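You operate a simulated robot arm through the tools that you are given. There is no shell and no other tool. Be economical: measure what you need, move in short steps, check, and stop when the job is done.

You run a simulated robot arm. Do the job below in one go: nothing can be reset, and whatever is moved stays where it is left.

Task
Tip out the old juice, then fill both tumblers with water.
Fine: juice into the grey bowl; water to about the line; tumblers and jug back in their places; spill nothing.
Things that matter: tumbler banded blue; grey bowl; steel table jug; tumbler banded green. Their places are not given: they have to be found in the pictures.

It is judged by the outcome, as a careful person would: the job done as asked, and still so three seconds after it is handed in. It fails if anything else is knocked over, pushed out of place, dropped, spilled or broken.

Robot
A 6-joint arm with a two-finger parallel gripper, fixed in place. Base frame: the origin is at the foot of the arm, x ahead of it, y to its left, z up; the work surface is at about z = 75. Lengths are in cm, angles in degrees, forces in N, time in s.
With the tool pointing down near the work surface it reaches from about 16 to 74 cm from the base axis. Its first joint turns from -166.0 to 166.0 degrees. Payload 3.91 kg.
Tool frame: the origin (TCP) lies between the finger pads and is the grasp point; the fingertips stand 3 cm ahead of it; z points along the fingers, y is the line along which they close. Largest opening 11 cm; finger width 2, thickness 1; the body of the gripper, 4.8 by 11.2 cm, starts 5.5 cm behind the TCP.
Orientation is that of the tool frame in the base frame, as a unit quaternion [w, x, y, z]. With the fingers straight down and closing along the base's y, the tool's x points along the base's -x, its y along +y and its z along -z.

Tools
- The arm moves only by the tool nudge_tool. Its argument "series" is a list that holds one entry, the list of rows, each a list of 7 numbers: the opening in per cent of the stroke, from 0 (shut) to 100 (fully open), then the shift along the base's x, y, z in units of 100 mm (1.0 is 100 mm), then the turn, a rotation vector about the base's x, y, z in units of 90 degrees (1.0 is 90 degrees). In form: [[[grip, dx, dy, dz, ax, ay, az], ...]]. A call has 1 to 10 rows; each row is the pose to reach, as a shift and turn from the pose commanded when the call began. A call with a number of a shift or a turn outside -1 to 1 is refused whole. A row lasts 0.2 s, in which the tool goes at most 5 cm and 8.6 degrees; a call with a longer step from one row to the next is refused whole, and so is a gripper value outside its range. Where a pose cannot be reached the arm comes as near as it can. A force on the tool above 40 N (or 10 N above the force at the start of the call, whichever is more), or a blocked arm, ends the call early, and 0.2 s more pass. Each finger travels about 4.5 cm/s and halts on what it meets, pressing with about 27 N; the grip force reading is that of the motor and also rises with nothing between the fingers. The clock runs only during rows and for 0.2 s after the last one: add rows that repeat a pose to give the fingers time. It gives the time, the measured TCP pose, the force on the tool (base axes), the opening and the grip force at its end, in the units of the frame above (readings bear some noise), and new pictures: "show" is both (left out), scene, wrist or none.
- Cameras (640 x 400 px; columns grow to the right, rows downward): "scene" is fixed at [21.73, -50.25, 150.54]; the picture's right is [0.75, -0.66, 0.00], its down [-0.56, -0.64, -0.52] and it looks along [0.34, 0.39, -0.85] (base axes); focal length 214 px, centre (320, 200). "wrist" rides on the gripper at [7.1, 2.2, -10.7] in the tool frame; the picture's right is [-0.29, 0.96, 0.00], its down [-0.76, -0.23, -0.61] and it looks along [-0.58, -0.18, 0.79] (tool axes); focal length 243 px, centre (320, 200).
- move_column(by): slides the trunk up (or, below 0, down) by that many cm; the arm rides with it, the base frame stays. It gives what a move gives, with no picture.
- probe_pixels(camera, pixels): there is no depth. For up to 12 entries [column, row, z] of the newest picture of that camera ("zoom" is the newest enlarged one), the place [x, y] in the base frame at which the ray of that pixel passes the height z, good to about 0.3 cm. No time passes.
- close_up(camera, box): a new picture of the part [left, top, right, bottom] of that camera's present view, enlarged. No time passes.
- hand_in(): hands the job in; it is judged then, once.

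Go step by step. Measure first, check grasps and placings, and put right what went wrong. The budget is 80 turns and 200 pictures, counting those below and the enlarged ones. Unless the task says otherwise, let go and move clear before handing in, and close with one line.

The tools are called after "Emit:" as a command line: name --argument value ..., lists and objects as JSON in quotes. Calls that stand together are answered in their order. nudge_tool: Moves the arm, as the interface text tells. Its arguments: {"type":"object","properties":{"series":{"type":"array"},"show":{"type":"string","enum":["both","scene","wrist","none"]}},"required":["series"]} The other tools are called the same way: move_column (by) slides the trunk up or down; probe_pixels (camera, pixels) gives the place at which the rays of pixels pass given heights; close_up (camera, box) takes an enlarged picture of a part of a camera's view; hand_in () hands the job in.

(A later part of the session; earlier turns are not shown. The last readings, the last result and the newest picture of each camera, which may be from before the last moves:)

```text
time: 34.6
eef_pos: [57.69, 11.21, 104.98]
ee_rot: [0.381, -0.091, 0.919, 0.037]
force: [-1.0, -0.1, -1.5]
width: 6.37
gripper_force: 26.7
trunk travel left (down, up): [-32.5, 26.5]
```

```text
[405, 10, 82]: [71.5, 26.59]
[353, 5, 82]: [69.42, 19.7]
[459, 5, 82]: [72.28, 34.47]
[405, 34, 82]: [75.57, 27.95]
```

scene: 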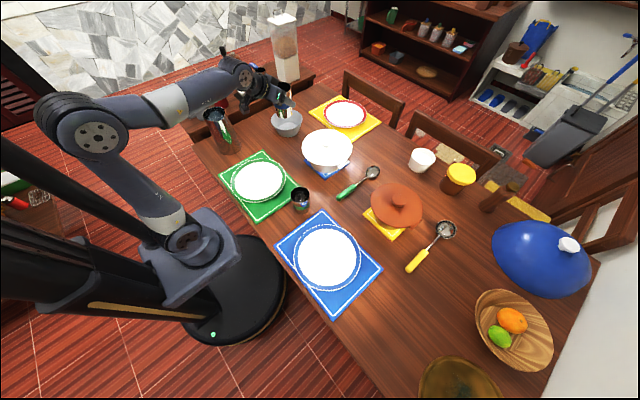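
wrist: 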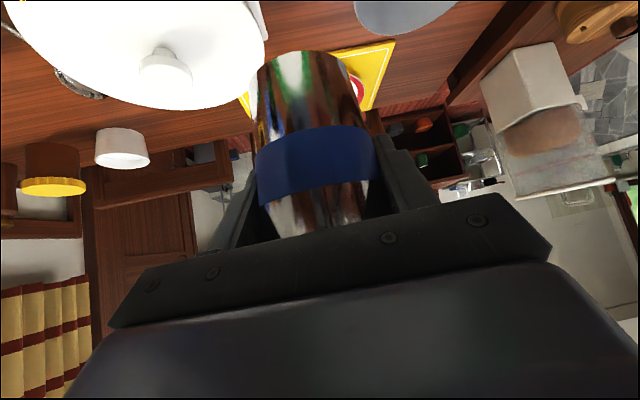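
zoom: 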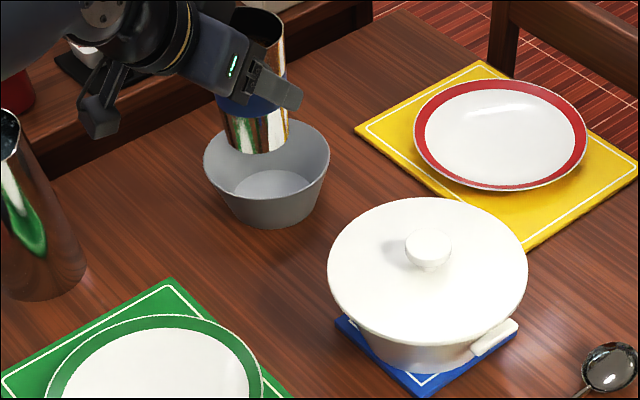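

Bowl centre ≈ (67.3,26.6), rim z≈82, radius 7.7. Moving the tumbler to just right of the bowl centre at z≈95.

Emit:
nudge_tool --series '[[[10, 0.12, 0.16, 0, 0, 0, 0.025], [10, 0.25, 0.33, 0, 0, 0, 0.05], [10, 0.38, 0.5, 0, 0, 0, 0.075], [10, 0.5, 0.65, 0, 0, 0, 0.1]]]' --show "none"

Emit:
nudge_tool --series '[[[10, 0.12, 0.16, -0.25, 0, 0, 0], [10, 0.25, 0.33, -0.5, 0, 0, 0], [10, 0.38, 0.5, -0.75, 0, 0, 0], [10, 0.49, 0.63, -1.0, 0, 0, 0], [10, 0.49, 0.63, -1.0, 0, 0, 0]]]'

Emit:
close_up --camera "scene" --box '[220, 80, 380, 180]'

```text
time: 35.6
eef_pos: [62.61, 17.78, 105.08]
ee_rot: [0.377, -0.164, 0.909, 0.068]
force: [-0.9, -0.2, -2.1]
width: 6.37
gripper_force: 27.2
trunk travel left (down, up): [-32.5, 26.5]
```

```text
time: 36.8
eef_pos: [67.64, 24.08, 95.13]
ee_rot: [0.377, -0.162, 0.909, 0.066]
force: [0.4, -0.5, -1.3]
width: 6.38
gripper_force: 27.0
trunk travel left (down, up): [-32.5, 26.5]
```

scene: 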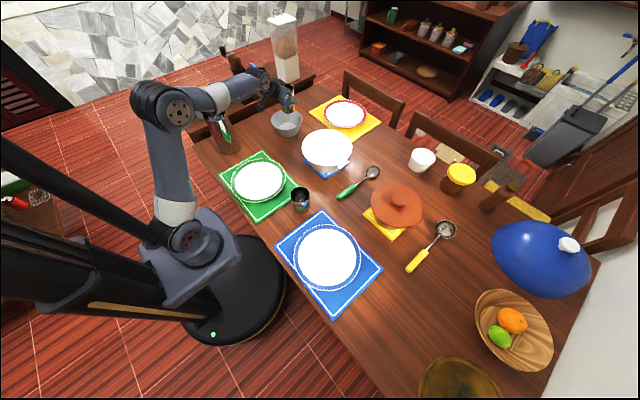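
wrist: 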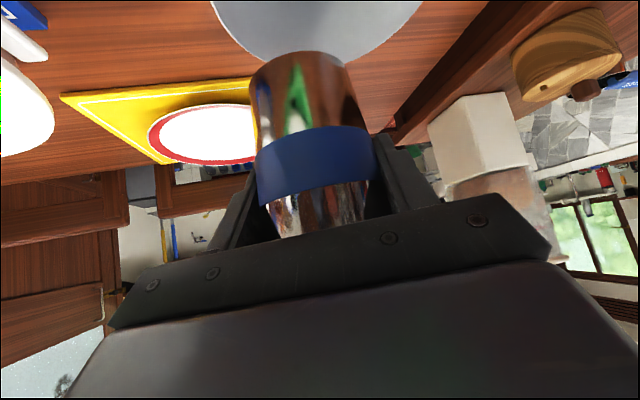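

```text
4.00 times, centred on (300, 130) of scene
```

zoom: 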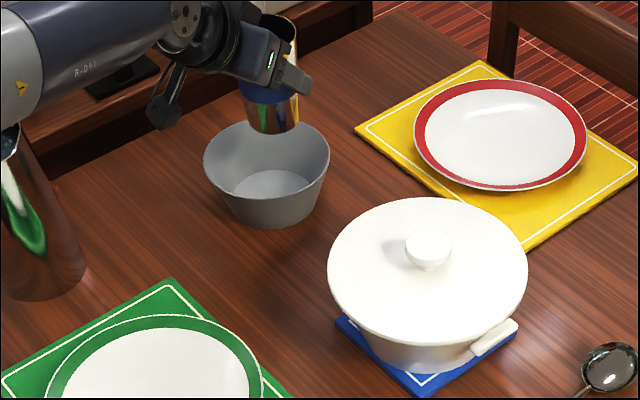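

The tumbler is above the bowl's right half. I'll roll it toward +left about the heading axis, first to 60°, and check that the arm follows.

Emit:
nudge_tool --series '[[[10, 0, 0, 0, -0.063, -0.023, 0], [10, 0, 0, 0, -0.125, -0.046, 0], [10, 0, 0, 0, -0.188, -0.069, 0], [10, 0, 0, 0, -0.25, -0.092, 0], [10, 0, 0, 0, -0.313, -0.115, 0], [10, 0, 0, 0, -0.375, -0.138, 0], [10, 0, 0, 0, -0.438, -0.161, 0], [10, 0, 0, 0, -0.5, -0.184, 0], [10, 0, 0, 0, -0.563, -0.207, 0], [10, 0, 0, 0, -0.625, -0.23, 0]]]'

Emit:
close_up --camera "scene" --box '[240, 70, 340, 150]'

```text
time: 39.0
eef_pos: [67.43, 24.11, 95.03]
ee_rot: [0.407, -0.33, 0.754, -0.396]
force: [0.5, 0.5, -1.3]
width: 6.37
gripper_force: 27.0
trunk travel left (down, up): [-32.5, 26.5]
```

scene: 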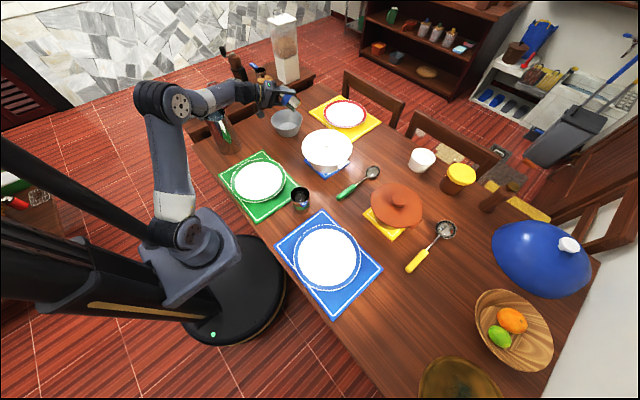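
wrist: 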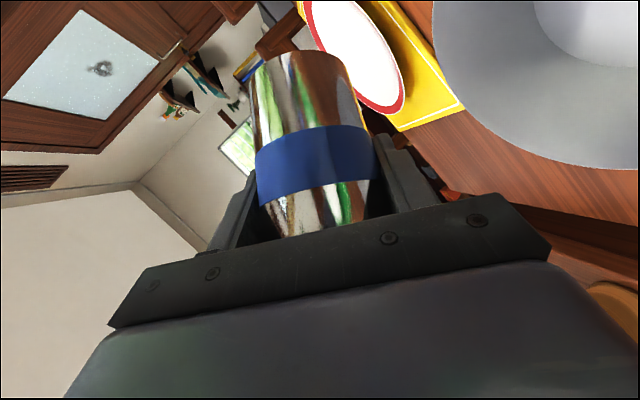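

```text
5.00 times, centred on (290, 110) of scene
```

zoom: 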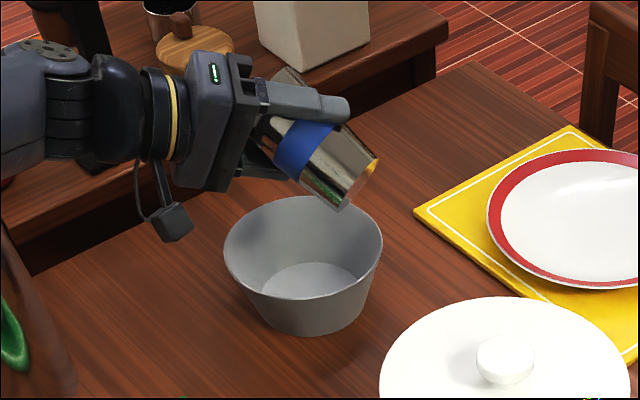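

It follows well and nothing has left the cup yet. Continuing the roll to 120°.

Emit:
nudge_tool --series '[[[10, 0, 0, 0, -0.042, -0.015, 0], [10, 0, 0, 0, -0.083, -0.031, 0], [10, 0, 0, 0, -0.125, -0.046, 0], [10, 0, 0, 0, -0.167, -0.061, 0], [10, 0, 0, 0, -0.208, -0.077, 0], [10, 0, 0, 0, -0.25, -0.092, 0], [10, 0, 0, 0, -0.292, -0.107, 0], [10, 0, 0, 0, -0.333, -0.123, 0], [10, 0, 0, 0, -0.333, -0.123, 0], [10, 0, 0, 0, -0.333, -0.123, 0]]]'

Emit:
close_up --camera "scene" --box '[240, 70, 340, 150]'

Emit:
nudge_tool --series '[[[10, 0, 0, 0, -0.052, -0.019, 0], [10, 0, 0, 0, -0.104, -0.038, 0], [10, 0, 0, 0, -0.156, -0.057, 0], [10, 0, 0, 0, -0.208, -0.077, 0], [10, 0, 0, 0, -0.26, -0.096, 0], [10, 0, 0, 0, -0.313, -0.115, 0], [10, 0, 0, 0, -0.313, -0.115, 0], [10, 0, 0, 0, -0.313, -0.115, 0], [10, 0, 0, 0, -0.313, -0.115, 0], [10, 0, 0, 0, -0.313, -0.115, 0]]]'

Emit:
close_up --camera "scene" --box '[240, 70, 340, 150]'

```text
time: 41.2
eef_pos: [67.42, 23.96, 95.08]
ee_rot: [-0.377, 0.385, -0.584, 0.607]
force: [-0.5, 0.0, -0.4]
width: 6.39
gripper_force: 26.9
trunk travel left (down, up): [-32.5, 26.5]
```

scene: 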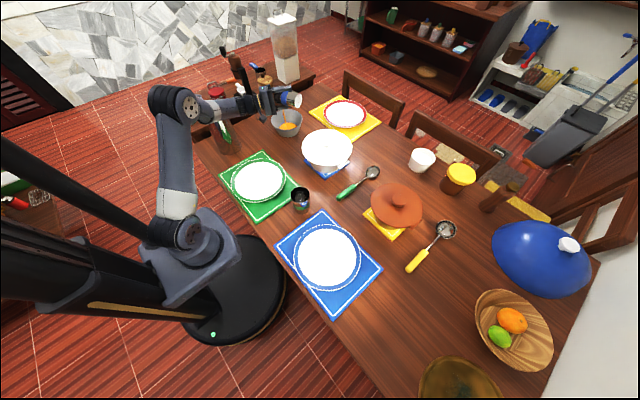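
wrist: 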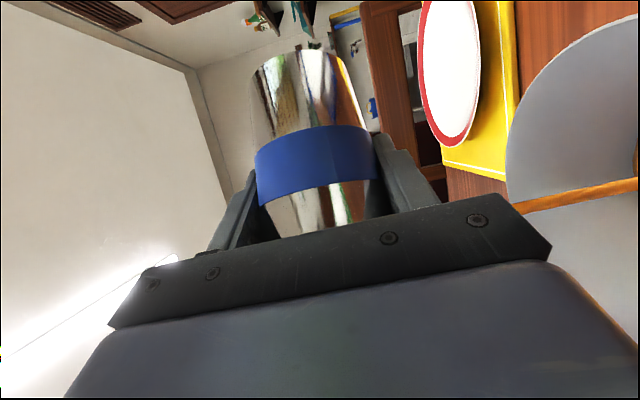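

```text
5.00 times, centred on (290, 110) of scene
```

zoom: 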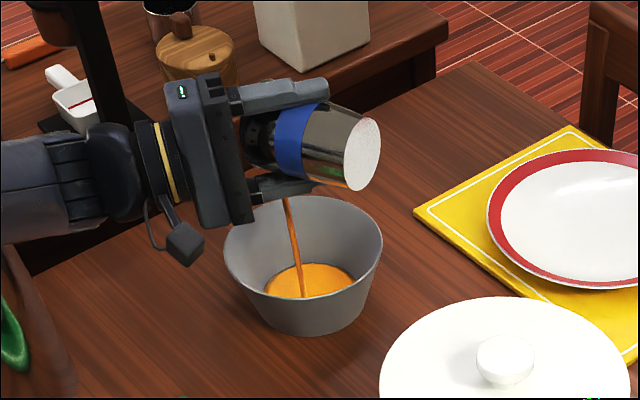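

```text
time: 43.4
eef_pos: [67.49, 24.19, 95.09]
ee_rot: [-0.324, 0.409, -0.382, 0.763]
force: [0.4, 0.1, -1.2]
width: 6.38
gripper_force: 26.6
trunk travel left (down, up): [-32.5, 26.5]
```

scene: 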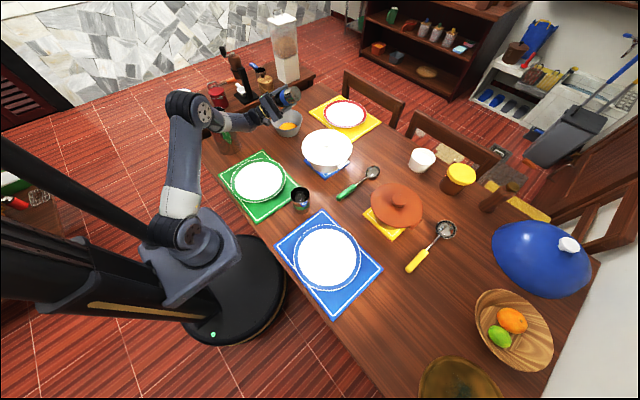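
wrist: 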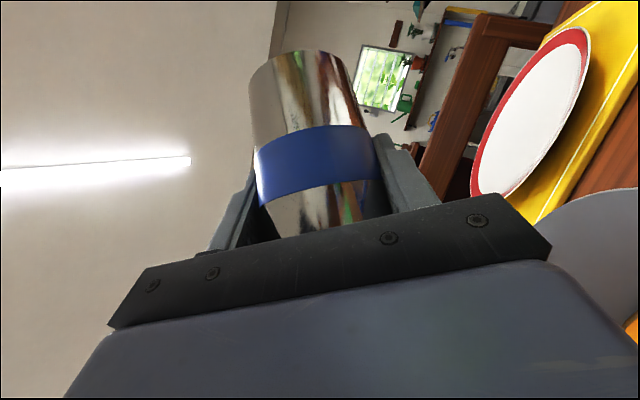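

```text
5.00 times, centred on (290, 110) of scene
```

zoom: 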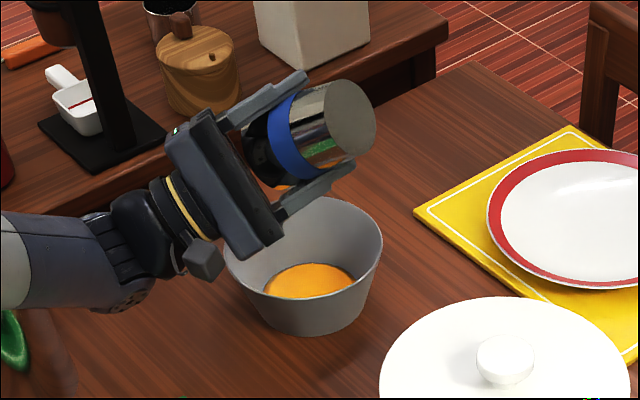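

The juice is in the bowl, no more flows at 122° tilt, and nothing landed outside. Rolling upright again and lifting away.

Emit:
nudge_tool --series '[[[10, 0, 0, 0, 0.08, 0.029, 0], [10, 0, 0, 0, 0.16, 0.058, 0], [10, 0, 0, 0, 0.24, 0.088, 0], [10, 0, 0, 0, 0.32, 0.117, 0], [10, 0, 0, 0, 0.4, 0.147, 0], [10, 0, 0, 0, 0.48, 0.176, 0], [10, 0, 0, 0, 0.56, 0.205, 0], [10, 0, 0, 0, 0.636, 0.234, 0]]]' --show "none"

Emit:
nudge_tool --series '[[[10, 0, 0, 0, 0.08, 0.029, 0], [10, 0, 0, 0, 0.16, 0.058, 0], [10, 0, 0, 0, 0.24, 0.088, 0], [10, 0, 0, 0, 0.32, 0.117, 0], [10, 0, 0, 0, 0.4, 0.147, 0], [10, 0, 0, 0, 0.48, 0.176, 0], [10, 0, 0, 0, 0.56, 0.205, 0], [10, 0, 0, 0, 0.636, 0.234, 0]]]' --show "none"

Emit:
nudge_tool --series '[[[10, -0.12, -0.16, 0.25, 0, 0, 0], [10, -0.25, -0.33, 0.5, 0, 0, 0], [10, -0.38, -0.5, 0.75, 0, 0, 0], [10, -0.49, -0.63, 1.0, 0, 0, 0]]]'

Emit:
close_up --camera "scene" --box '[220, 60, 340, 150]'

```text
time: 45.2
eef_pos: [67.54, 24.03, 95.15]
ee_rot: [0.407, -0.332, 0.75, -0.403]
force: [-0.4, 0.5, -0.7]
width: 6.38
gripper_force: 27.1
trunk travel left (down, up): [-32.5, 26.5]
```

```text
time: 47.0
eef_pos: [67.48, 24.07, 95.11]
ee_rot: [0.376, -0.162, 0.91, 0.068]
force: [0.0, 1.1, -0.8]
width: 6.39
gripper_force: 26.2
trunk travel left (down, up): [-32.5, 26.5]
```

```text
time: 48.0
eef_pos: [62.66, 17.6, 105.08]
ee_rot: [0.377, -0.163, 0.909, 0.068]
force: [0.5, -0.2, -0.9]
width: 6.39
gripper_force: 26.6
trunk travel left (down, up): [-32.5, 26.5]
```

scene: 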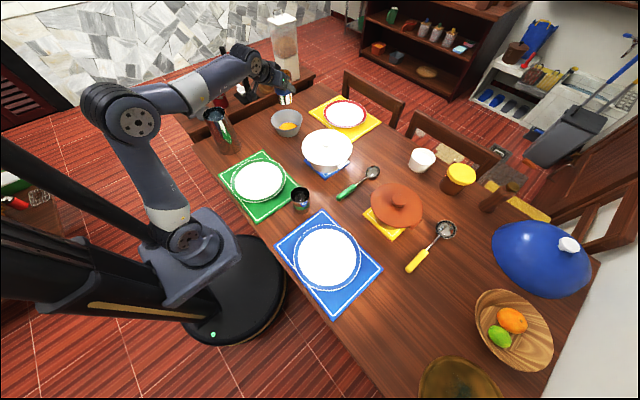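
wrist: 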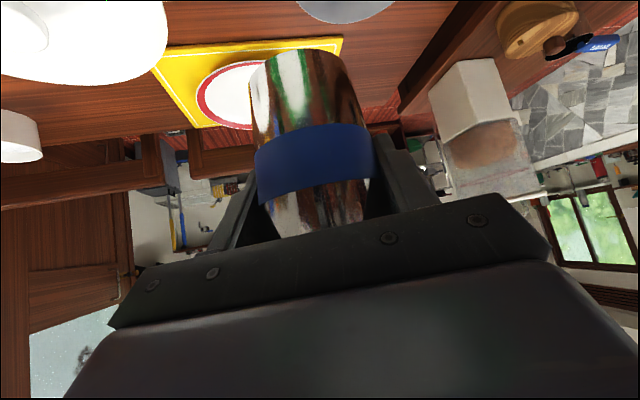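

```text
4.44 times, centred on (280, 105) of scene
```

zoom: 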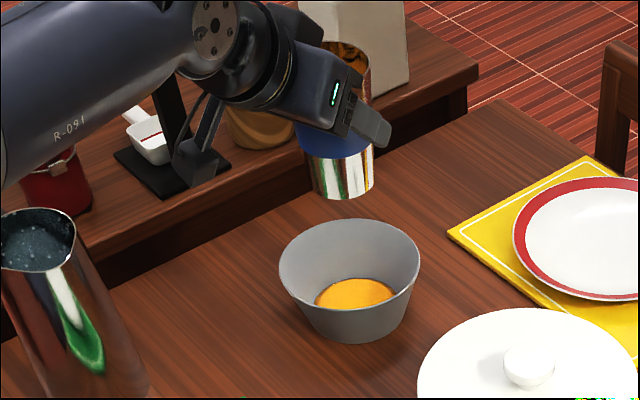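

Juice is all in the bowl and the cup is upright. Returning along the same legs to above its place.

Emit:
nudge_tool --series '[[[10, -0.16, -0.21, 0, 0, 0, -0.033], [10, -0.33, -0.43, 0, 0, 0, -0.066], [10, -0.5, -0.65, 0, 0, 0, -0.1]]]' --show "none"

Emit:
nudge_tool --series '[[[10, -0.08, -0.33, 0, 0, 0, -0.033], [10, -0.16, -0.66, 0, 0, 0, -0.066], [10, -0.25, -1.0, 0, 0, 0, -0.098]]]' --show "none"

Emit:
nudge_tool --series '[[[10, -0.08, -0.33, 0, 0, 0, -0.033], [10, -0.16, -0.66, 0, 0, 0, -0.066], [10, -0.25, -1.0, 0, 0, 0, -0.098]]]' --show "none"

Emit:
nudge_tool --series '[[[10, -0.08, -0.33, 0, 0, 0, -0.033], [10, -0.16, -0.66, 0, 0, 0, -0.066], [10, -0.25, -1.0, 0, 0, 0, -0.098]]]' --show "none"

Emit:
nudge_tool --series '[[[10, -0.08, -0.33, 0, 0, 0, -0.033], [10, -0.16, -0.66, 0, 0, 0, -0.066], [10, -0.25, -1.0, 0, 0, 0, -0.098]]]' --show "none"

Emit:
nudge_tool --series '[[[10, -0.1, -0.33, 0, 0, 0, -0.036], [10, -0.2, -0.66, 0, 0, 0, -0.072], [10, -0.3, -1.0, 0, 0, 0, -0.108]]]' --show "none"

Emit:
nudge_tool --series '[[[10, -0.07, -0.3, -0.1, 0, 0, -0.036], [10, -0.14, -0.6, -0.2, 0, 0, -0.072], [10, -0.2, -0.9, -0.3, 0, 0, -0.108]]]' --show "none"

Emit:
nudge_tool --series '[[[10, 0.02, -0.25, -0.2, 0, 0, -0.03], [10, 0.05, -0.5, -0.45, 0, 0, -0.06], [10, 0.08, -0.75, -0.7, 0, 0, -0.09], [10, 0.1, -0.9, -0.9, 0, 0, -0.108]]]' --show "none"

Emit:
nudge_tool --series '[[[10, 0, 0, -0.3, 0, 0, 0], [10, 0, 0, -0.6, 0, 0, 0], [10, 0, 0, -0.85, 0, 0, 0], [10, 0, 0, -1.0, 0, 0, 0]]]'

```text
time: 48.8
eef_pos: [57.56, 11.18, 105.0]
ee_rot: [0.382, -0.09, 0.919, 0.037]
force: [1.4, 0.6, -1.2]
width: 6.39
gripper_force: 27.0
trunk travel left (down, up): [-32.5, 26.5]
```

```text
time: 49.6
eef_pos: [54.98, 1.25, 105.15]
ee_rot: [0.384, -0.02, 0.923, 0.008]
force: [0.6, 0.3, -0.8]
width: 6.38
gripper_force: 27.4
trunk travel left (down, up): [-32.5, 26.5]
```

```text
time: 50.4
eef_pos: [52.66, -8.89, 105.15]
ee_rot: [0.382, 0.05, 0.923, -0.02]
force: [-1.0, 0.5, -0.7]
width: 6.39
gripper_force: 26.7
trunk travel left (down, up): [-32.5, 26.5]
```

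```text
time: 51.2
eef_pos: [50.17, -18.67, 105.17]
ee_rot: [0.379, 0.123, 0.916, -0.051]
force: [0.3, 0.8, -0.8]
width: 6.39
gripper_force: 26.8
trunk travel left (down, up): [-32.5, 26.5]
```

```text
time: 52.0
eef_pos: [47.68, -28.89, 105.07]
ee_rot: [0.375, 0.192, 0.904, -0.08]
force: [0.3, -0.1, -0.9]
width: 6.38
gripper_force: 27.6
trunk travel left (down, up): [-32.5, 26.5]
```

```text
time: 52.8
eef_pos: [44.72, -38.96, 105.09]
ee_rot: [0.367, 0.268, 0.884, -0.111]
force: [0.9, -0.2, -1.6]
width: 6.37
gripper_force: 26.7
trunk travel left (down, up): [-32.5, 26.5]
```

```text
time: 53.6
eef_pos: [42.53, -47.71, 102.2]
ee_rot: [0.356, 0.342, 0.858, -0.142]
force: [0.7, 0.4, -1.3]
width: 6.39
gripper_force: 27.3
trunk travel left (down, up): [-32.5, 26.5]
```

```text
time: 54.6
eef_pos: [43.53, -56.82, 93.07]
ee_rot: [0.342, 0.413, 0.827, -0.171]
force: [1.1, -1.4, -0.9]
width: 6.39
gripper_force: 26.8
trunk travel left (down, up): [-32.5, 26.5]
```

```text
time: 55.6
eef_pos: [43.71, -56.75, 83.15]
ee_rot: [0.343, 0.413, 0.826, -0.171]
force: [0.1, 0.2, -2.2]
width: 6.37
gripper_force: 27.3
trunk travel left (down, up): [-32.5, 26.5]
```

scene: 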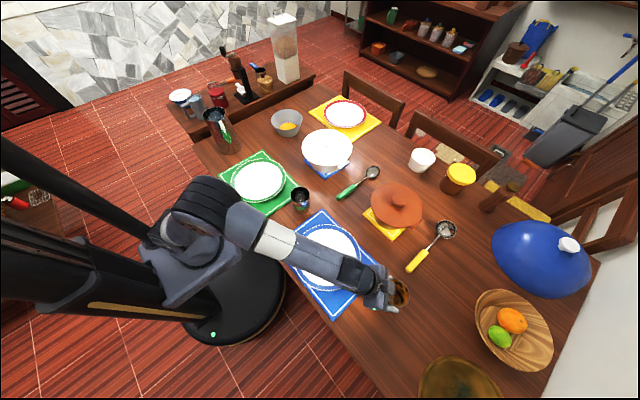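
wrist: 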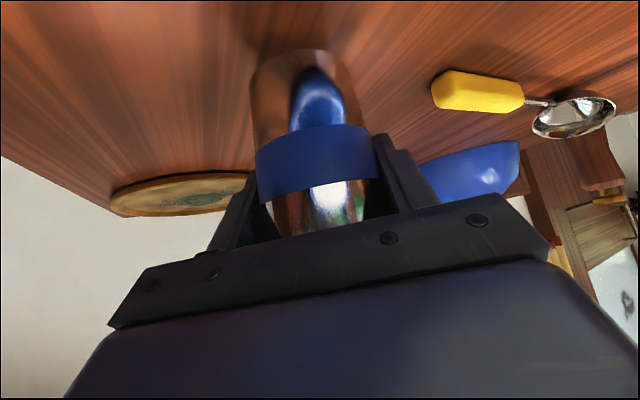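

Back exactly at the pre-lift pose (2 cm up). Lowering, feeling contact, and releasing.

Emit:
nudge_tool --series '[[[10, 0, 0, -0.08, 0, 0, 0], [10, 0, 0, -0.15, 0, 0, 0], [10, 0, 0, -0.19, 0, 0, 0], [10, 0, 0, -0.2, 0, 0, 0], [10, 0, 0, -0.2, 0, 0, 0]]]' --show "none"

Emit:
nudge_tool --series '[[[40, 0, 0, 0, 0, 0, 0], [100, 0, 0, 0, 0, 0, 0], [100, 0, 0, 0, 0, 0, 0], [100, 0, 0, 0, 0, 0, 0], [100, 0, 0, 0, 0, 0, 0], [100, 0, 0, 0, 0, 0, 0], [100, 0, 0, 0, 0, 0, 0]]]' --show "none"

Emit:
nudge_tool --series '[[[100, -0.06, 0.08, 0.15, 0, 0, 0], [100, -0.15, 0.2, 0.4, 0, 0, 0], [100, -0.3, 0.4, 0.7, 0, 0, 0], [100, -0.5, 0.6, 1.0, 0, 0, 0]]]'

Emit:
close_up --camera "scene" --box '[350, 260, 430, 310]'

```text
time: 56.8
eef_pos: [43.62, -56.71, 81.13]
ee_rot: [0.343, 0.413, 0.826, -0.171]
force: [-1.1, 0.2, 2.6]
width: 6.37
gripper_force: 26.6
trunk travel left (down, up): [-32.5, 26.5]
```

```text
time: 58.4
eef_pos: [43.67, -56.7, 81.11]
ee_rot: [0.343, 0.412, 0.827, -0.17]
force: [0.3, 0.6, 0.7]
width: 10.98
gripper_force: 0.0
trunk travel left (down, up): [-32.5, 26.5]
```

```text
time: 59.4
eef_pos: [38.72, -50.81, 91.04]
ee_rot: [0.342, 0.413, 0.827, -0.171]
force: [0.3, -0.2, -0.7]
width: 11.0
gripper_force: 0.0
trunk travel left (down, up): [-32.5, 26.5]
```

scene: 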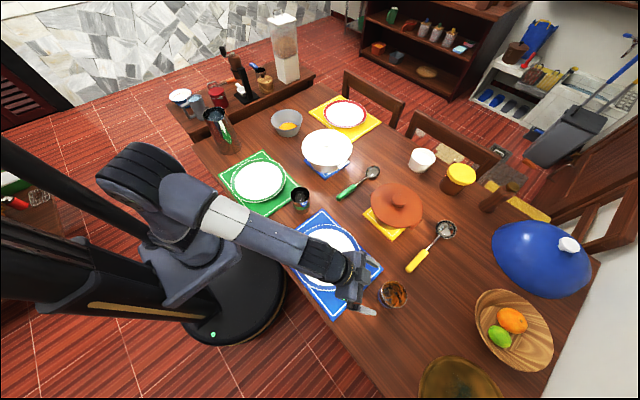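
wrist: 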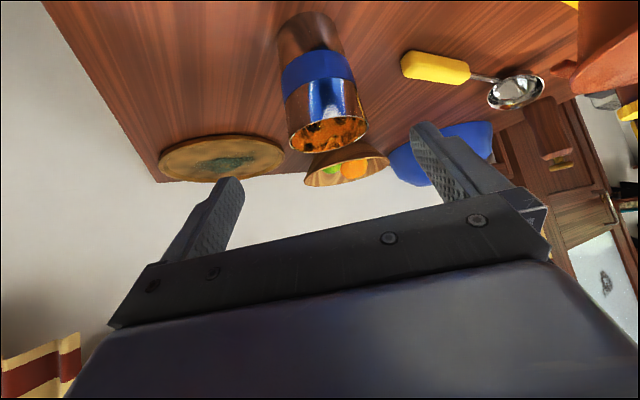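

```text
8.00 times, centred on (390, 285) of scene
```

zoom: 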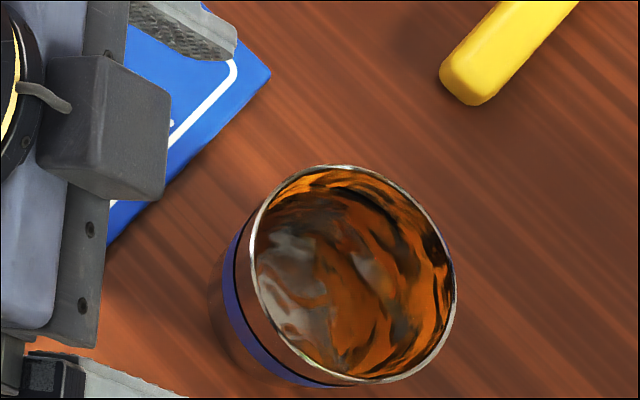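

Blue tumbler stands upright, empty, within about 2 mm of its place. Now I'll swing over to the jug and look at its handle from the side.

Emit:
nudge_tool --series '[[[100, 0, 0.3, 0.4, 0, 0, 0.046], [100, 0, 0.6, 0.8, 0, 0, 0.093]]]' --show "none"

Emit:
nudge_tool --series '[[[100, 0, 0.33, 0.2, 0, 0, 0.031], [100, 0, 0.66, 0.4, 0, 0, 0.062], [100, 0, 1.0, 0.6, 0, 0, 0.093]]]' --show "none"

Emit:
nudge_tool --series '[[[100, 0, 0.33, 0, 0, 0, 0.031], [100, 0, 0.66, 0, 0, 0, 0.062], [100, 0, 1.0, 0, 0, 0, 0.093]]]' --show "none"

Emit:
nudge_tool --series '[[[100, 0, 0.33, 0, 0, 0, 0.031], [100, 0, 0.66, 0, 0, 0, 0.062], [100, 0, 1.0, 0, 0, 0, 0.093]]]' --show "wrist"

Emit:
nudge_tool --series '[[[100, -0.1, 0.33, 0, 0, 0, 0.031], [100, -0.2, 0.66, 0, 0, 0, 0.062], [100, -0.3, 1.0, 0, 0, 0, 0.093]]]' --show "none"

Emit:
nudge_tool --series '[[[100, -0.17, 0.33, 0, 0, 0, 0.031], [100, -0.34, 0.66, 0, 0, 0, 0.062], [100, -0.5, 1.0, 0, 0, 0, 0.093]]]' --show "none"

Emit:
nudge_tool --series '[[[100, -0.2, 0.33, 0, 0, 0, 0.031], [100, -0.4, 0.66, 0, 0, 0, 0.062], [100, -0.6, 1.0, 0, 0, 0, 0.093]]]' --show "none"

Emit:
nudge_tool --series '[[[100, -0.2, 0.33, -0.17, 0, 0, 0.031], [100, -0.4, 0.66, -0.34, 0, 0, 0.062], [100, -0.6, 1.0, -0.5, 0, 0, 0.093]]]'

```text
time: 60.0
eef_pos: [38.51, -44.58, 99.06]
ee_rot: [0.355, 0.351, 0.854, -0.145]
force: [0.7, -0.1, -0.6]
width: 11.0
gripper_force: 0.1
trunk travel left (down, up): [-32.5, 26.5]
```

```text
time: 60.8
eef_pos: [38.63, -34.71, 105.0]
ee_rot: [0.364, 0.289, 0.878, -0.12]
force: [0.5, -0.2, -0.5]
width: 10.96
gripper_force: 0.1
trunk travel left (down, up): [-32.5, 26.5]
```

```text
time: 61.6
eef_pos: [38.67, -24.64, 105.04]
ee_rot: [0.371, 0.224, 0.896, -0.093]
force: [-0.8, 0.3, -0.9]
width: 11.0
gripper_force: 0.1
trunk travel left (down, up): [-32.5, 26.5]
```

```text
time: 62.4
eef_pos: [38.66, -14.73, 104.96]
ee_rot: [0.377, 0.157, 0.911, -0.065]
force: [0.1, -0.5, 0.4]
width: 11.0
gripper_force: 0.0
trunk travel left (down, up): [-32.5, 26.5]
```

wrist: 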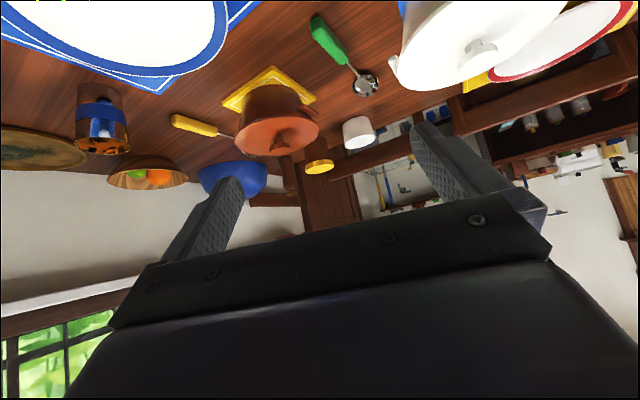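

```text
time: 63.2
eef_pos: [36.9, -5.48, 102.12]
ee_rot: [0.334, 0.099, 0.937, -0.04]
force: [-0.3, 0.5, -0.6]
width: 10.99
gripper_force: 0.1
trunk travel left (down, up): [-32.5, 26.5]
```

```text
time: 63.6
eef_pos: [36.26, -1.61, 99.85]
ee_rot: [0.301, 0.069, 0.95, -0.041]
force: [0.1, 0.0, 0.5]
width: 11.0
gripper_force: 0.0
trunk travel left (down, up): [-32.5, 26.5]
stopped in row 2: the arm was blocked; the commanded pose is now the measured one
```

```text
time: 64.4
eef_pos: [30.23, 8.53, 100.01]
ee_rot: [0.307, -0.001, 0.951, -0.016]
force: [-0.8, -1.9, -0.1]
width: 10.98
gripper_force: 0.0
trunk travel left (down, up): [-32.5, 26.5]
```

```text
time: 65.2
eef_pos: [24.18, 18.41, 95.2]
ee_rot: [0.305, -0.07, 0.95, 0.005]
force: [0.7, 0.3, 0.9]
width: 10.99
gripper_force: 0.1
trunk travel left (down, up): [-32.5, 26.5]
```

scene: 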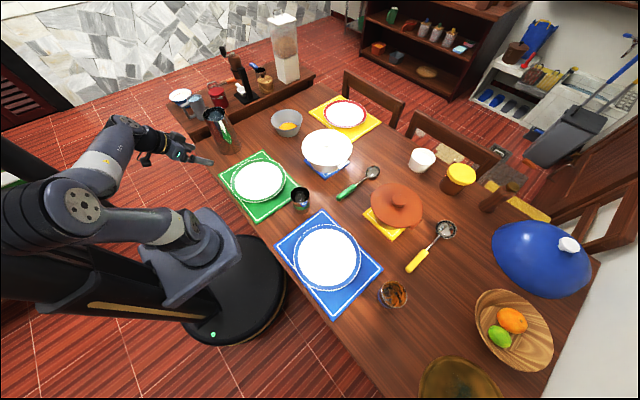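
wrist: 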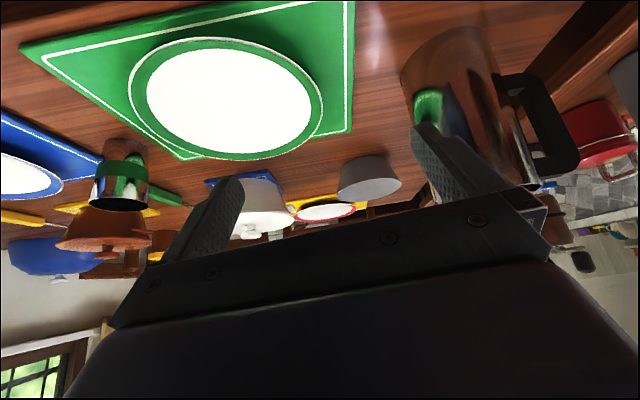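

The arm got cramped close to its base but nothing was touched; the jug's D-handle is now visible at (545,120). I'll zoom and probe it.

Emit:
close_up --camera "wrist" --box '[380, 10, 600, 210]'

Emit:
probe_pixels --camera "wrist" --pixels '[[515, 85, 82], [515, 85, 84], [515, 85, 86], [560, 80, 84], [578, 160, 92], [578, 160, 90], [535, 170, 92], [535, 170, 90], [448, 45, 75], [405, 75, 75], [500, 75, 80]]'

Emit:
close_up --camera "scene" --box '[190, 90, 250, 160]'

```text
2.00 times, centred on (490, 110) of wrist
```

zoom: 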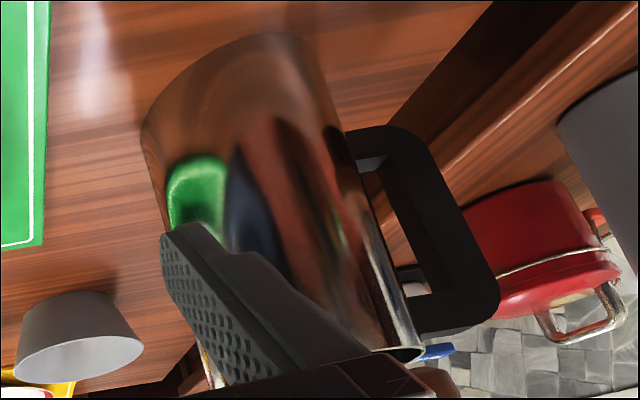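

```text
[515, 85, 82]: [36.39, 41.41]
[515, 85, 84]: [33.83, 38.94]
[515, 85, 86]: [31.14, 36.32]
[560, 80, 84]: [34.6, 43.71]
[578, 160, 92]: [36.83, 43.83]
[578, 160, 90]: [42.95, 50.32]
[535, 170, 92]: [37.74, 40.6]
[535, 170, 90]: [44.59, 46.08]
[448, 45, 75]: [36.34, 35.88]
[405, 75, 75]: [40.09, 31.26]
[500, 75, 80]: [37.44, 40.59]
```

```text
5.71 times, centred on (220, 125) of scene
```

zoom: 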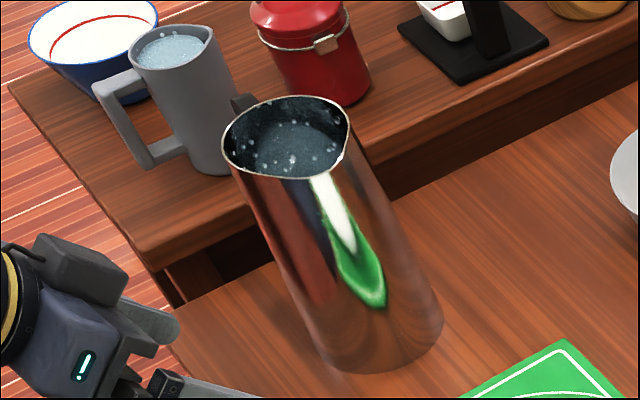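

The handle is a D-loop from about z=81.5 to 93 with about 3 cm clearance, so a finger can pass through it and grip the body with the spout at 90° — ideal. I need the handle's azimuth precisely.

Emit:
probe_pixels --camera "scene" --pixels '[[214.4, 114, 95], [206.6, 108, 93], [206.6, 108, 94], [223.5, 120.3, 95], [225.4, 113, 95], [203, 117, 95], [209, 107.5, 95], [222, 155, 75], [241, 147, 75], [231, 154.5, 75]]'

Emit:
close_up --camera "scene" --box '[198, 100, 230, 125]'

```text
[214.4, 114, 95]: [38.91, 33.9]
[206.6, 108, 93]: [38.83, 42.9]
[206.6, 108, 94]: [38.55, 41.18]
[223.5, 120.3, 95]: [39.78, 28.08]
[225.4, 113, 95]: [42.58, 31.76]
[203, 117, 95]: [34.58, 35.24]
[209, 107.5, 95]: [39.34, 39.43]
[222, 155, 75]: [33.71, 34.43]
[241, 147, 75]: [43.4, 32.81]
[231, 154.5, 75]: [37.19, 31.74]
```

```text
16.00 times, centred on (214, 112) of scene
```

zoom: 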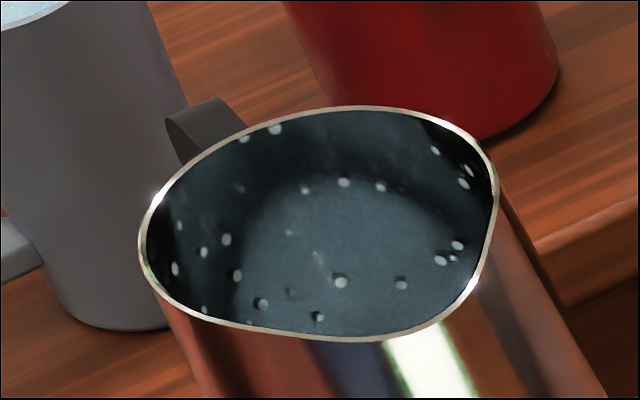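

Jug axis ≈ (38.9,34.0), handle azimuth ≈ 95°, so heading 5° suits. I'll raise, level the tool to 10° pitch, and go to above a point 6 cm behind the jug axis.

Emit:
nudge_tool --series '[[[100, 0, 0, 0.25, 0.01, 0, -0.016], [100, 0, 0, 0.5, 0.021, 0, -0.032], [100, 0, 0, 0.75, 0.021, 0, -0.032], [100, 0, 0, 1.0, 0.021, 0, -0.032]]]' --show "none"

Emit:
nudge_tool --series '[[[100, 0.06, 0.1, 0.0, 0.007, -0.082, 0], [100, 0.12, 0.2, 0.0, 0.015, -0.164, 0], [100, 0.18, 0.3, 0.0, 0.022, -0.246, 0], [100, 0.24, 0.4, 0.0, 0.029, -0.328, 0], [100, 0.3, 0.5, 0.0, 0.037, -0.41, 0], [100, 0.36, 0.6, 0.0, 0.044, -0.492, 0]]]' --show "both"

```text
time: 66.2
eef_pos: [24.29, 18.34, 105.19]
ee_rot: [0.306, -0.041, 0.951, 0.012]
force: [0.8, -0.1, 0.0]
width: 10.98
gripper_force: 0.1
trunk travel left (down, up): [-32.5, 26.5]
```

```text
time: 67.6
eef_pos: [27.78, 24.37, 105.14]
ee_rot: [0.643, -0.032, 0.765, 0.028]
force: [-0.9, 0.5, 0.3]
width: 10.98
gripper_force: 0.0
trunk travel left (down, up): [-32.5, 26.5]
```

scene: 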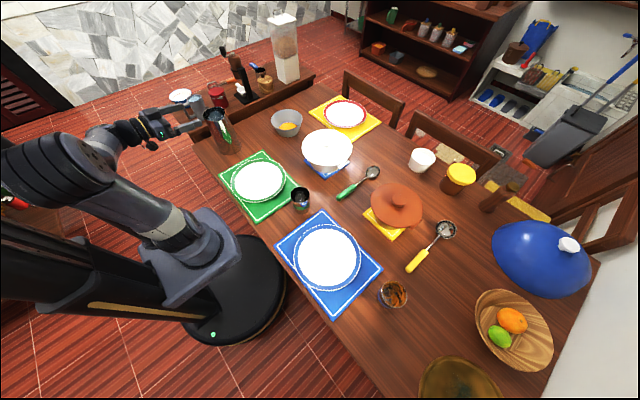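
wrist: 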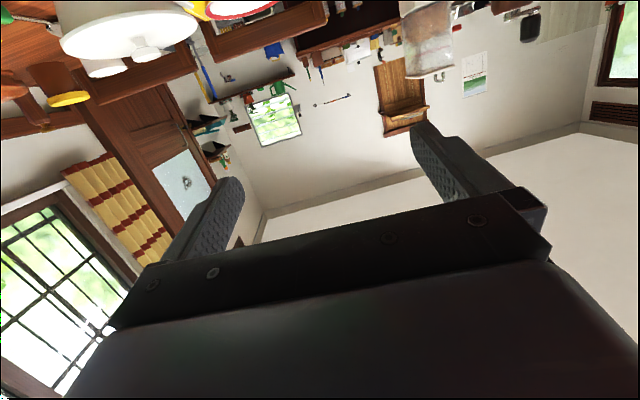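

Orientation is right (heading 4.9°, pitch 10°). Moving above the pre-grasp point, then lowering with the trunk, checking on the way.

Emit:
nudge_tool --series '[[[100, 0.13, 0.23, 0, 0, 0, 0], [100, 0.26, 0.46, 0, 0, 0, 0], [100, 0.38, 0.69, 0, 0, 0, 0], [100, 0.48, 0.91, 0, 0, 0, 0]]]' --show "none"

Emit:
move_column --by -7

Emit:
nudge_tool --series '[[[100, 0, 0, 0, 0, 0, 0]]]'

Emit:
close_up --camera "scene" --box '[170, 80, 250, 160]'

```text
time: 68.6
eef_pos: [32.52, 33.56, 105.24]
ee_rot: [0.643, -0.032, 0.765, 0.028]
force: [0.0, -0.6, -0.7]
width: 10.95
gripper_force: 0.1
trunk travel left (down, up): [-32.5, 26.5]
```

```text
time: 69.7
eef_pos: [32.52, 33.62, 98.16]
ee_rot: [0.643, -0.033, 0.765, 0.029]
force: [-0.6, -0.7, -0.2]
width: 11.01
gripper_force: 0.2
trunk travel left (down, up): [-25.5, 33.5]
```

```text
time: 70.1
eef_pos: [32.54, 33.58, 98.09]
ee_rot: [0.643, -0.034, 0.765, 0.029]
force: [0.1, -0.5, -0.3]
width: 11.0
gripper_force: 0.0
trunk travel left (down, up): [-25.5, 33.5]
```

scene: 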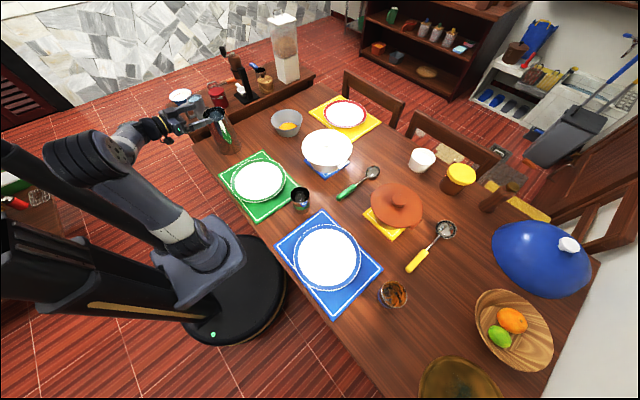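
wrist: 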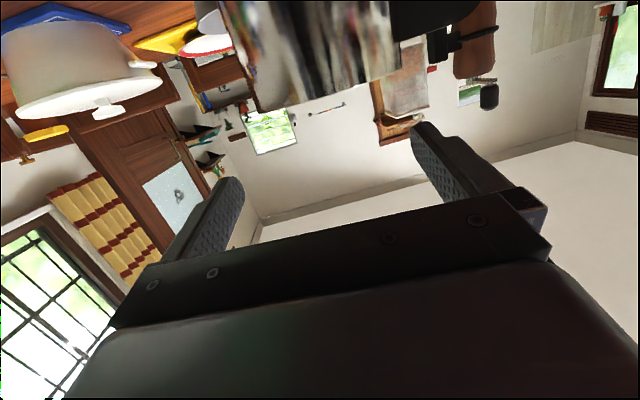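

```text
5.00 times, centred on (210, 120) of scene
```

zoom: 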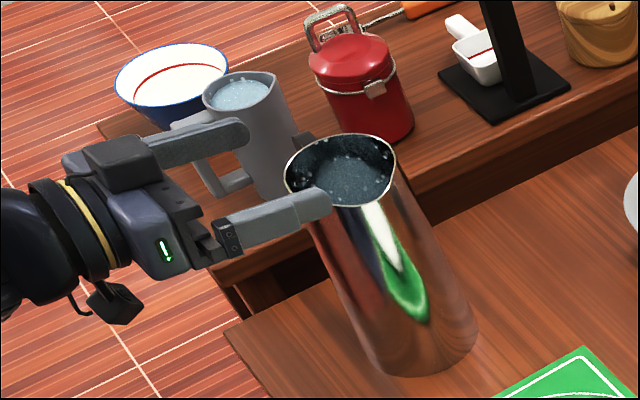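

Jug appears centred between the fingers in the wrist view (edges ~245 and ~400). I'll zoom to verify lateral alignment and handle position.

Emit:
close_up --camera "wrist" --box '[190, 0, 510, 200]'

Emit:
probe_pixels --camera "wrist" --pixels '[[258, 111, 95], [400, 70, 95], [250, 60, 92], [395, 30, 92], [435, 20, 92], [480, 15, 92]]'

```text
2.00 times, centred on (350, 100) of wrist
```

zoom: 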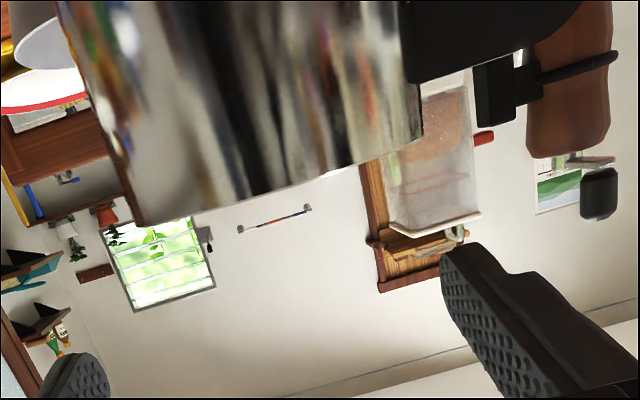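

```text
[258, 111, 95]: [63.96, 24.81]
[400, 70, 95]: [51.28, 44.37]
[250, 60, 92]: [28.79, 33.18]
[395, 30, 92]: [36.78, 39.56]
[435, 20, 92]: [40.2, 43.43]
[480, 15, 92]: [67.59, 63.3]
```

From the angular geometry the jug axis is nearer (39.0,35.3) with rim z≈94, so I'll shift 1.2 cm toward +y and then lower the trunk 11 cm.

Emit:
nudge_tool --series '[[[100, 0.02, 0.06, 0, 0, 0, 0], [100, 0.03, 0.12, 0, 0, 0, 0], [100, 0.03, 0.12, 0, 0, 0, 0]]]' --show "none"

Emit:
move_column --by -11

Emit:
nudge_tool --series '[[[100, 0, 0, 0, 0, 0, 0]]]'

Emit:
close_up --camera "scene" --box '[170, 80, 250, 160]'

Emit:
close_up --camera "wrist" --box '[160, 0, 560, 250]'

```text
time: 70.9
eef_pos: [32.97, 34.87, 98.01]
ee_rot: [0.643, -0.033, 0.765, 0.028]
force: [0.3, -0.7, -0.1]
width: 10.98
gripper_force: 0.0
trunk travel left (down, up): [-25.5, 33.5]
```

```text
time: 72.3
eef_pos: [33.0, 34.87, 87.1]
ee_rot: [0.643, -0.033, 0.765, 0.029]
force: [-1.7, -0.9, 0.4]
width: 11.01
gripper_force: 0.0
trunk travel left (down, up): [-14.5, 44.5]
```

```text
time: 72.7
eef_pos: [33.0, 34.94, 87.1]
ee_rot: [0.642, -0.032, 0.765, 0.027]
force: [-0.4, 0.2, -0.3]
width: 11.01
gripper_force: 0.1
trunk travel left (down, up): [-14.5, 44.5]
```

scene: 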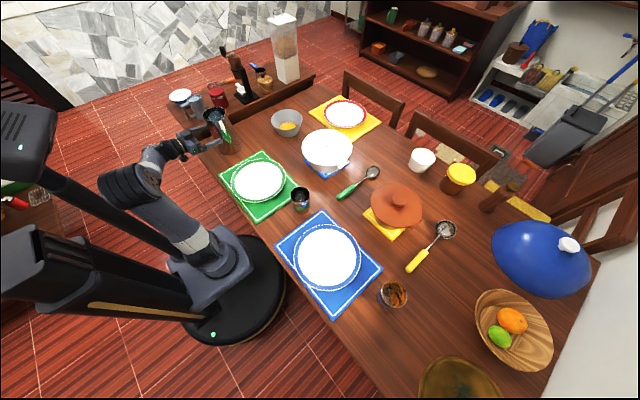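
wrist: 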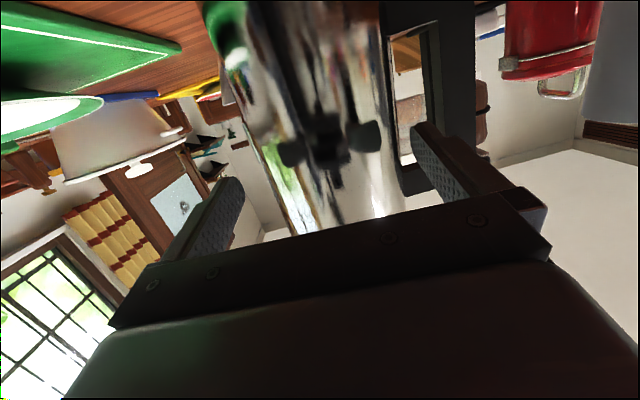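

```text
5.00 times, centred on (210, 120) of scene
```

zoom: 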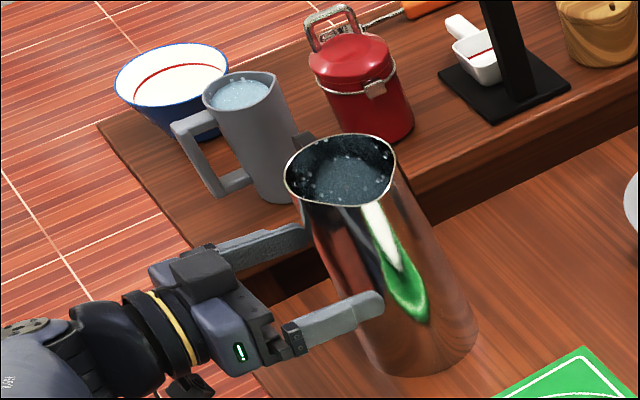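

```text
1.60 times, centred on (360, 125) of wrist
```

zoom: 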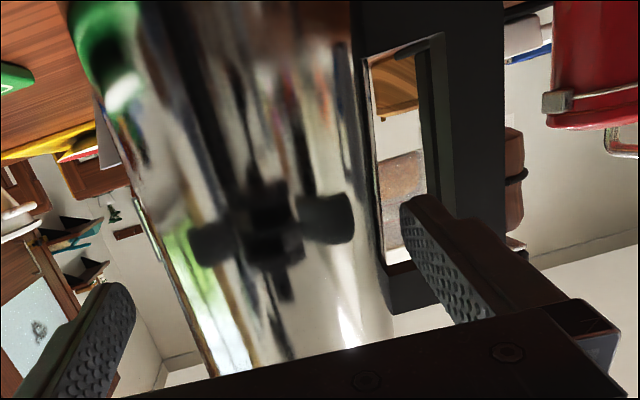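

The finger lines up with the loop (bar inner side y≈43.3, body radius ~4.8, lateral error ~0.2 cm). Advancing 3 cm and checking.

Emit:
nudge_tool --series '[[[100, 0.06, 0.015, 0, 0, 0, 0], [100, 0.12, 0.025, 0, 0, 0, 0], [100, 0.18, 0.035, 0, 0, 0, 0], [100, 0.24, 0.04, 0, 0, 0, 0], [100, 0.3, 0.046, 0, 0, 0, 0]]]'

Emit:
close_up --camera "wrist" --box '[160, 0, 560, 250]'

Emit:
close_up --camera "scene" --box '[170, 80, 250, 160]'

```text
time: 73.9
eef_pos: [35.89, 35.21, 87.21]
ee_rot: [0.643, -0.032, 0.765, 0.028]
force: [-0.4, 0.0, -0.6]
width: 10.98
gripper_force: 0.0
trunk travel left (down, up): [-14.5, 44.5]
```

scene: 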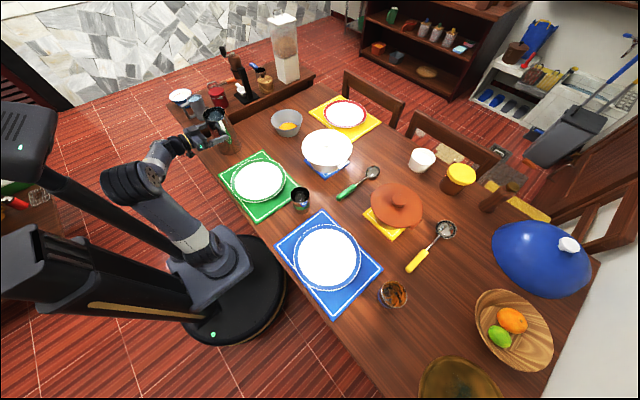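
wrist: 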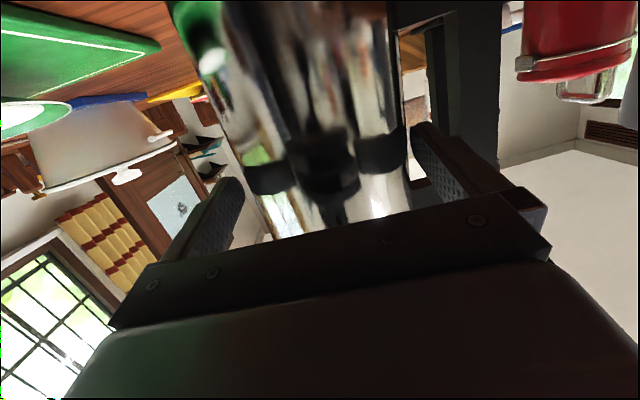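

```text
1.60 times, centred on (360, 125) of wrist
```

zoom: 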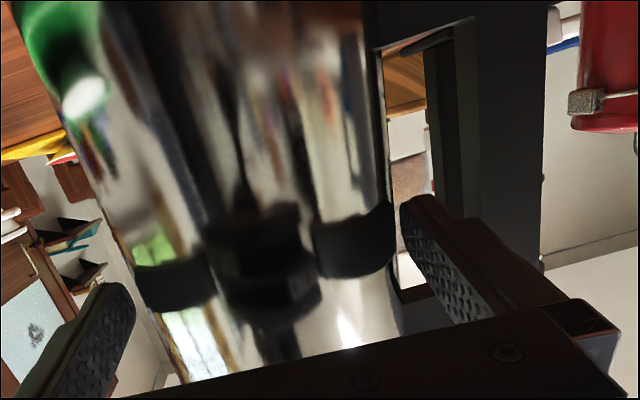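

```text
5.00 times, centred on (210, 120) of scene
```

zoom: 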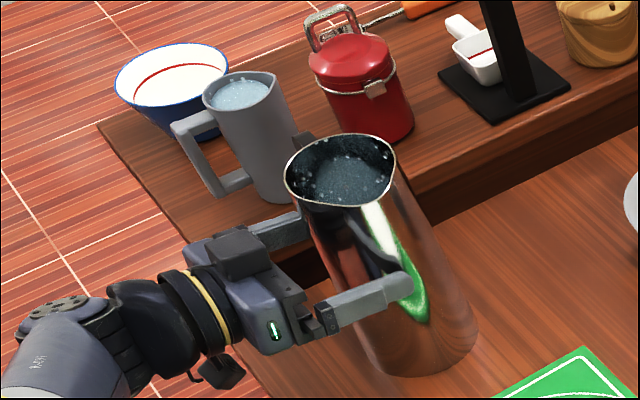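

Still clear on both sides. Advancing the last 2.7 cm.

Emit:
nudge_tool --series '[[[100, 0.06, 0.005, 0, 0, 0, 0], [100, 0.12, 0.01, 0, 0, 0, 0], [100, 0.18, 0.015, 0, 0, 0, 0], [100, 0.23, 0.02, 0, 0, 0, 0], [100, 0.27, 0.024, 0, 0, 0, 0]]]' --show "wrist"

Emit:
close_up --camera "scene" --box '[170, 80, 250, 160]'

```text
time: 75.1
eef_pos: [38.58, 35.54, 87.1]
ee_rot: [0.643, -0.033, 0.764, 0.028]
force: [-0.1, -0.2, 0.5]
width: 10.99
gripper_force: 0.0
trunk travel left (down, up): [-14.5, 44.5]
```

wrist: 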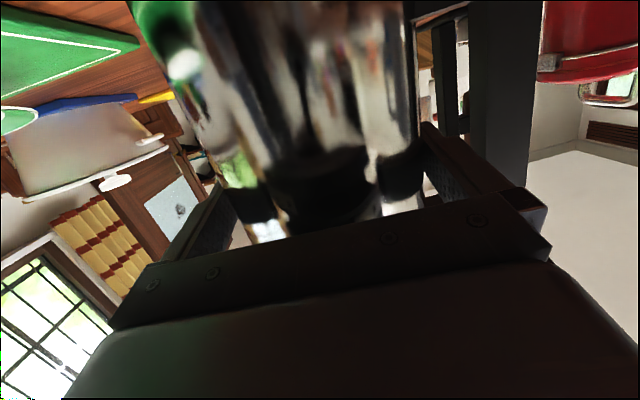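

```text
5.00 times, centred on (210, 120) of scene
```

zoom: 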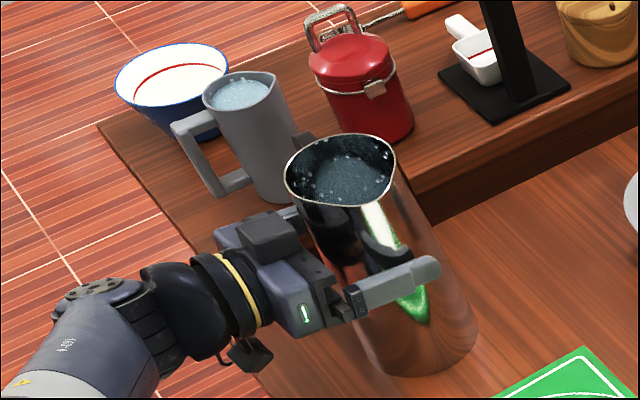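

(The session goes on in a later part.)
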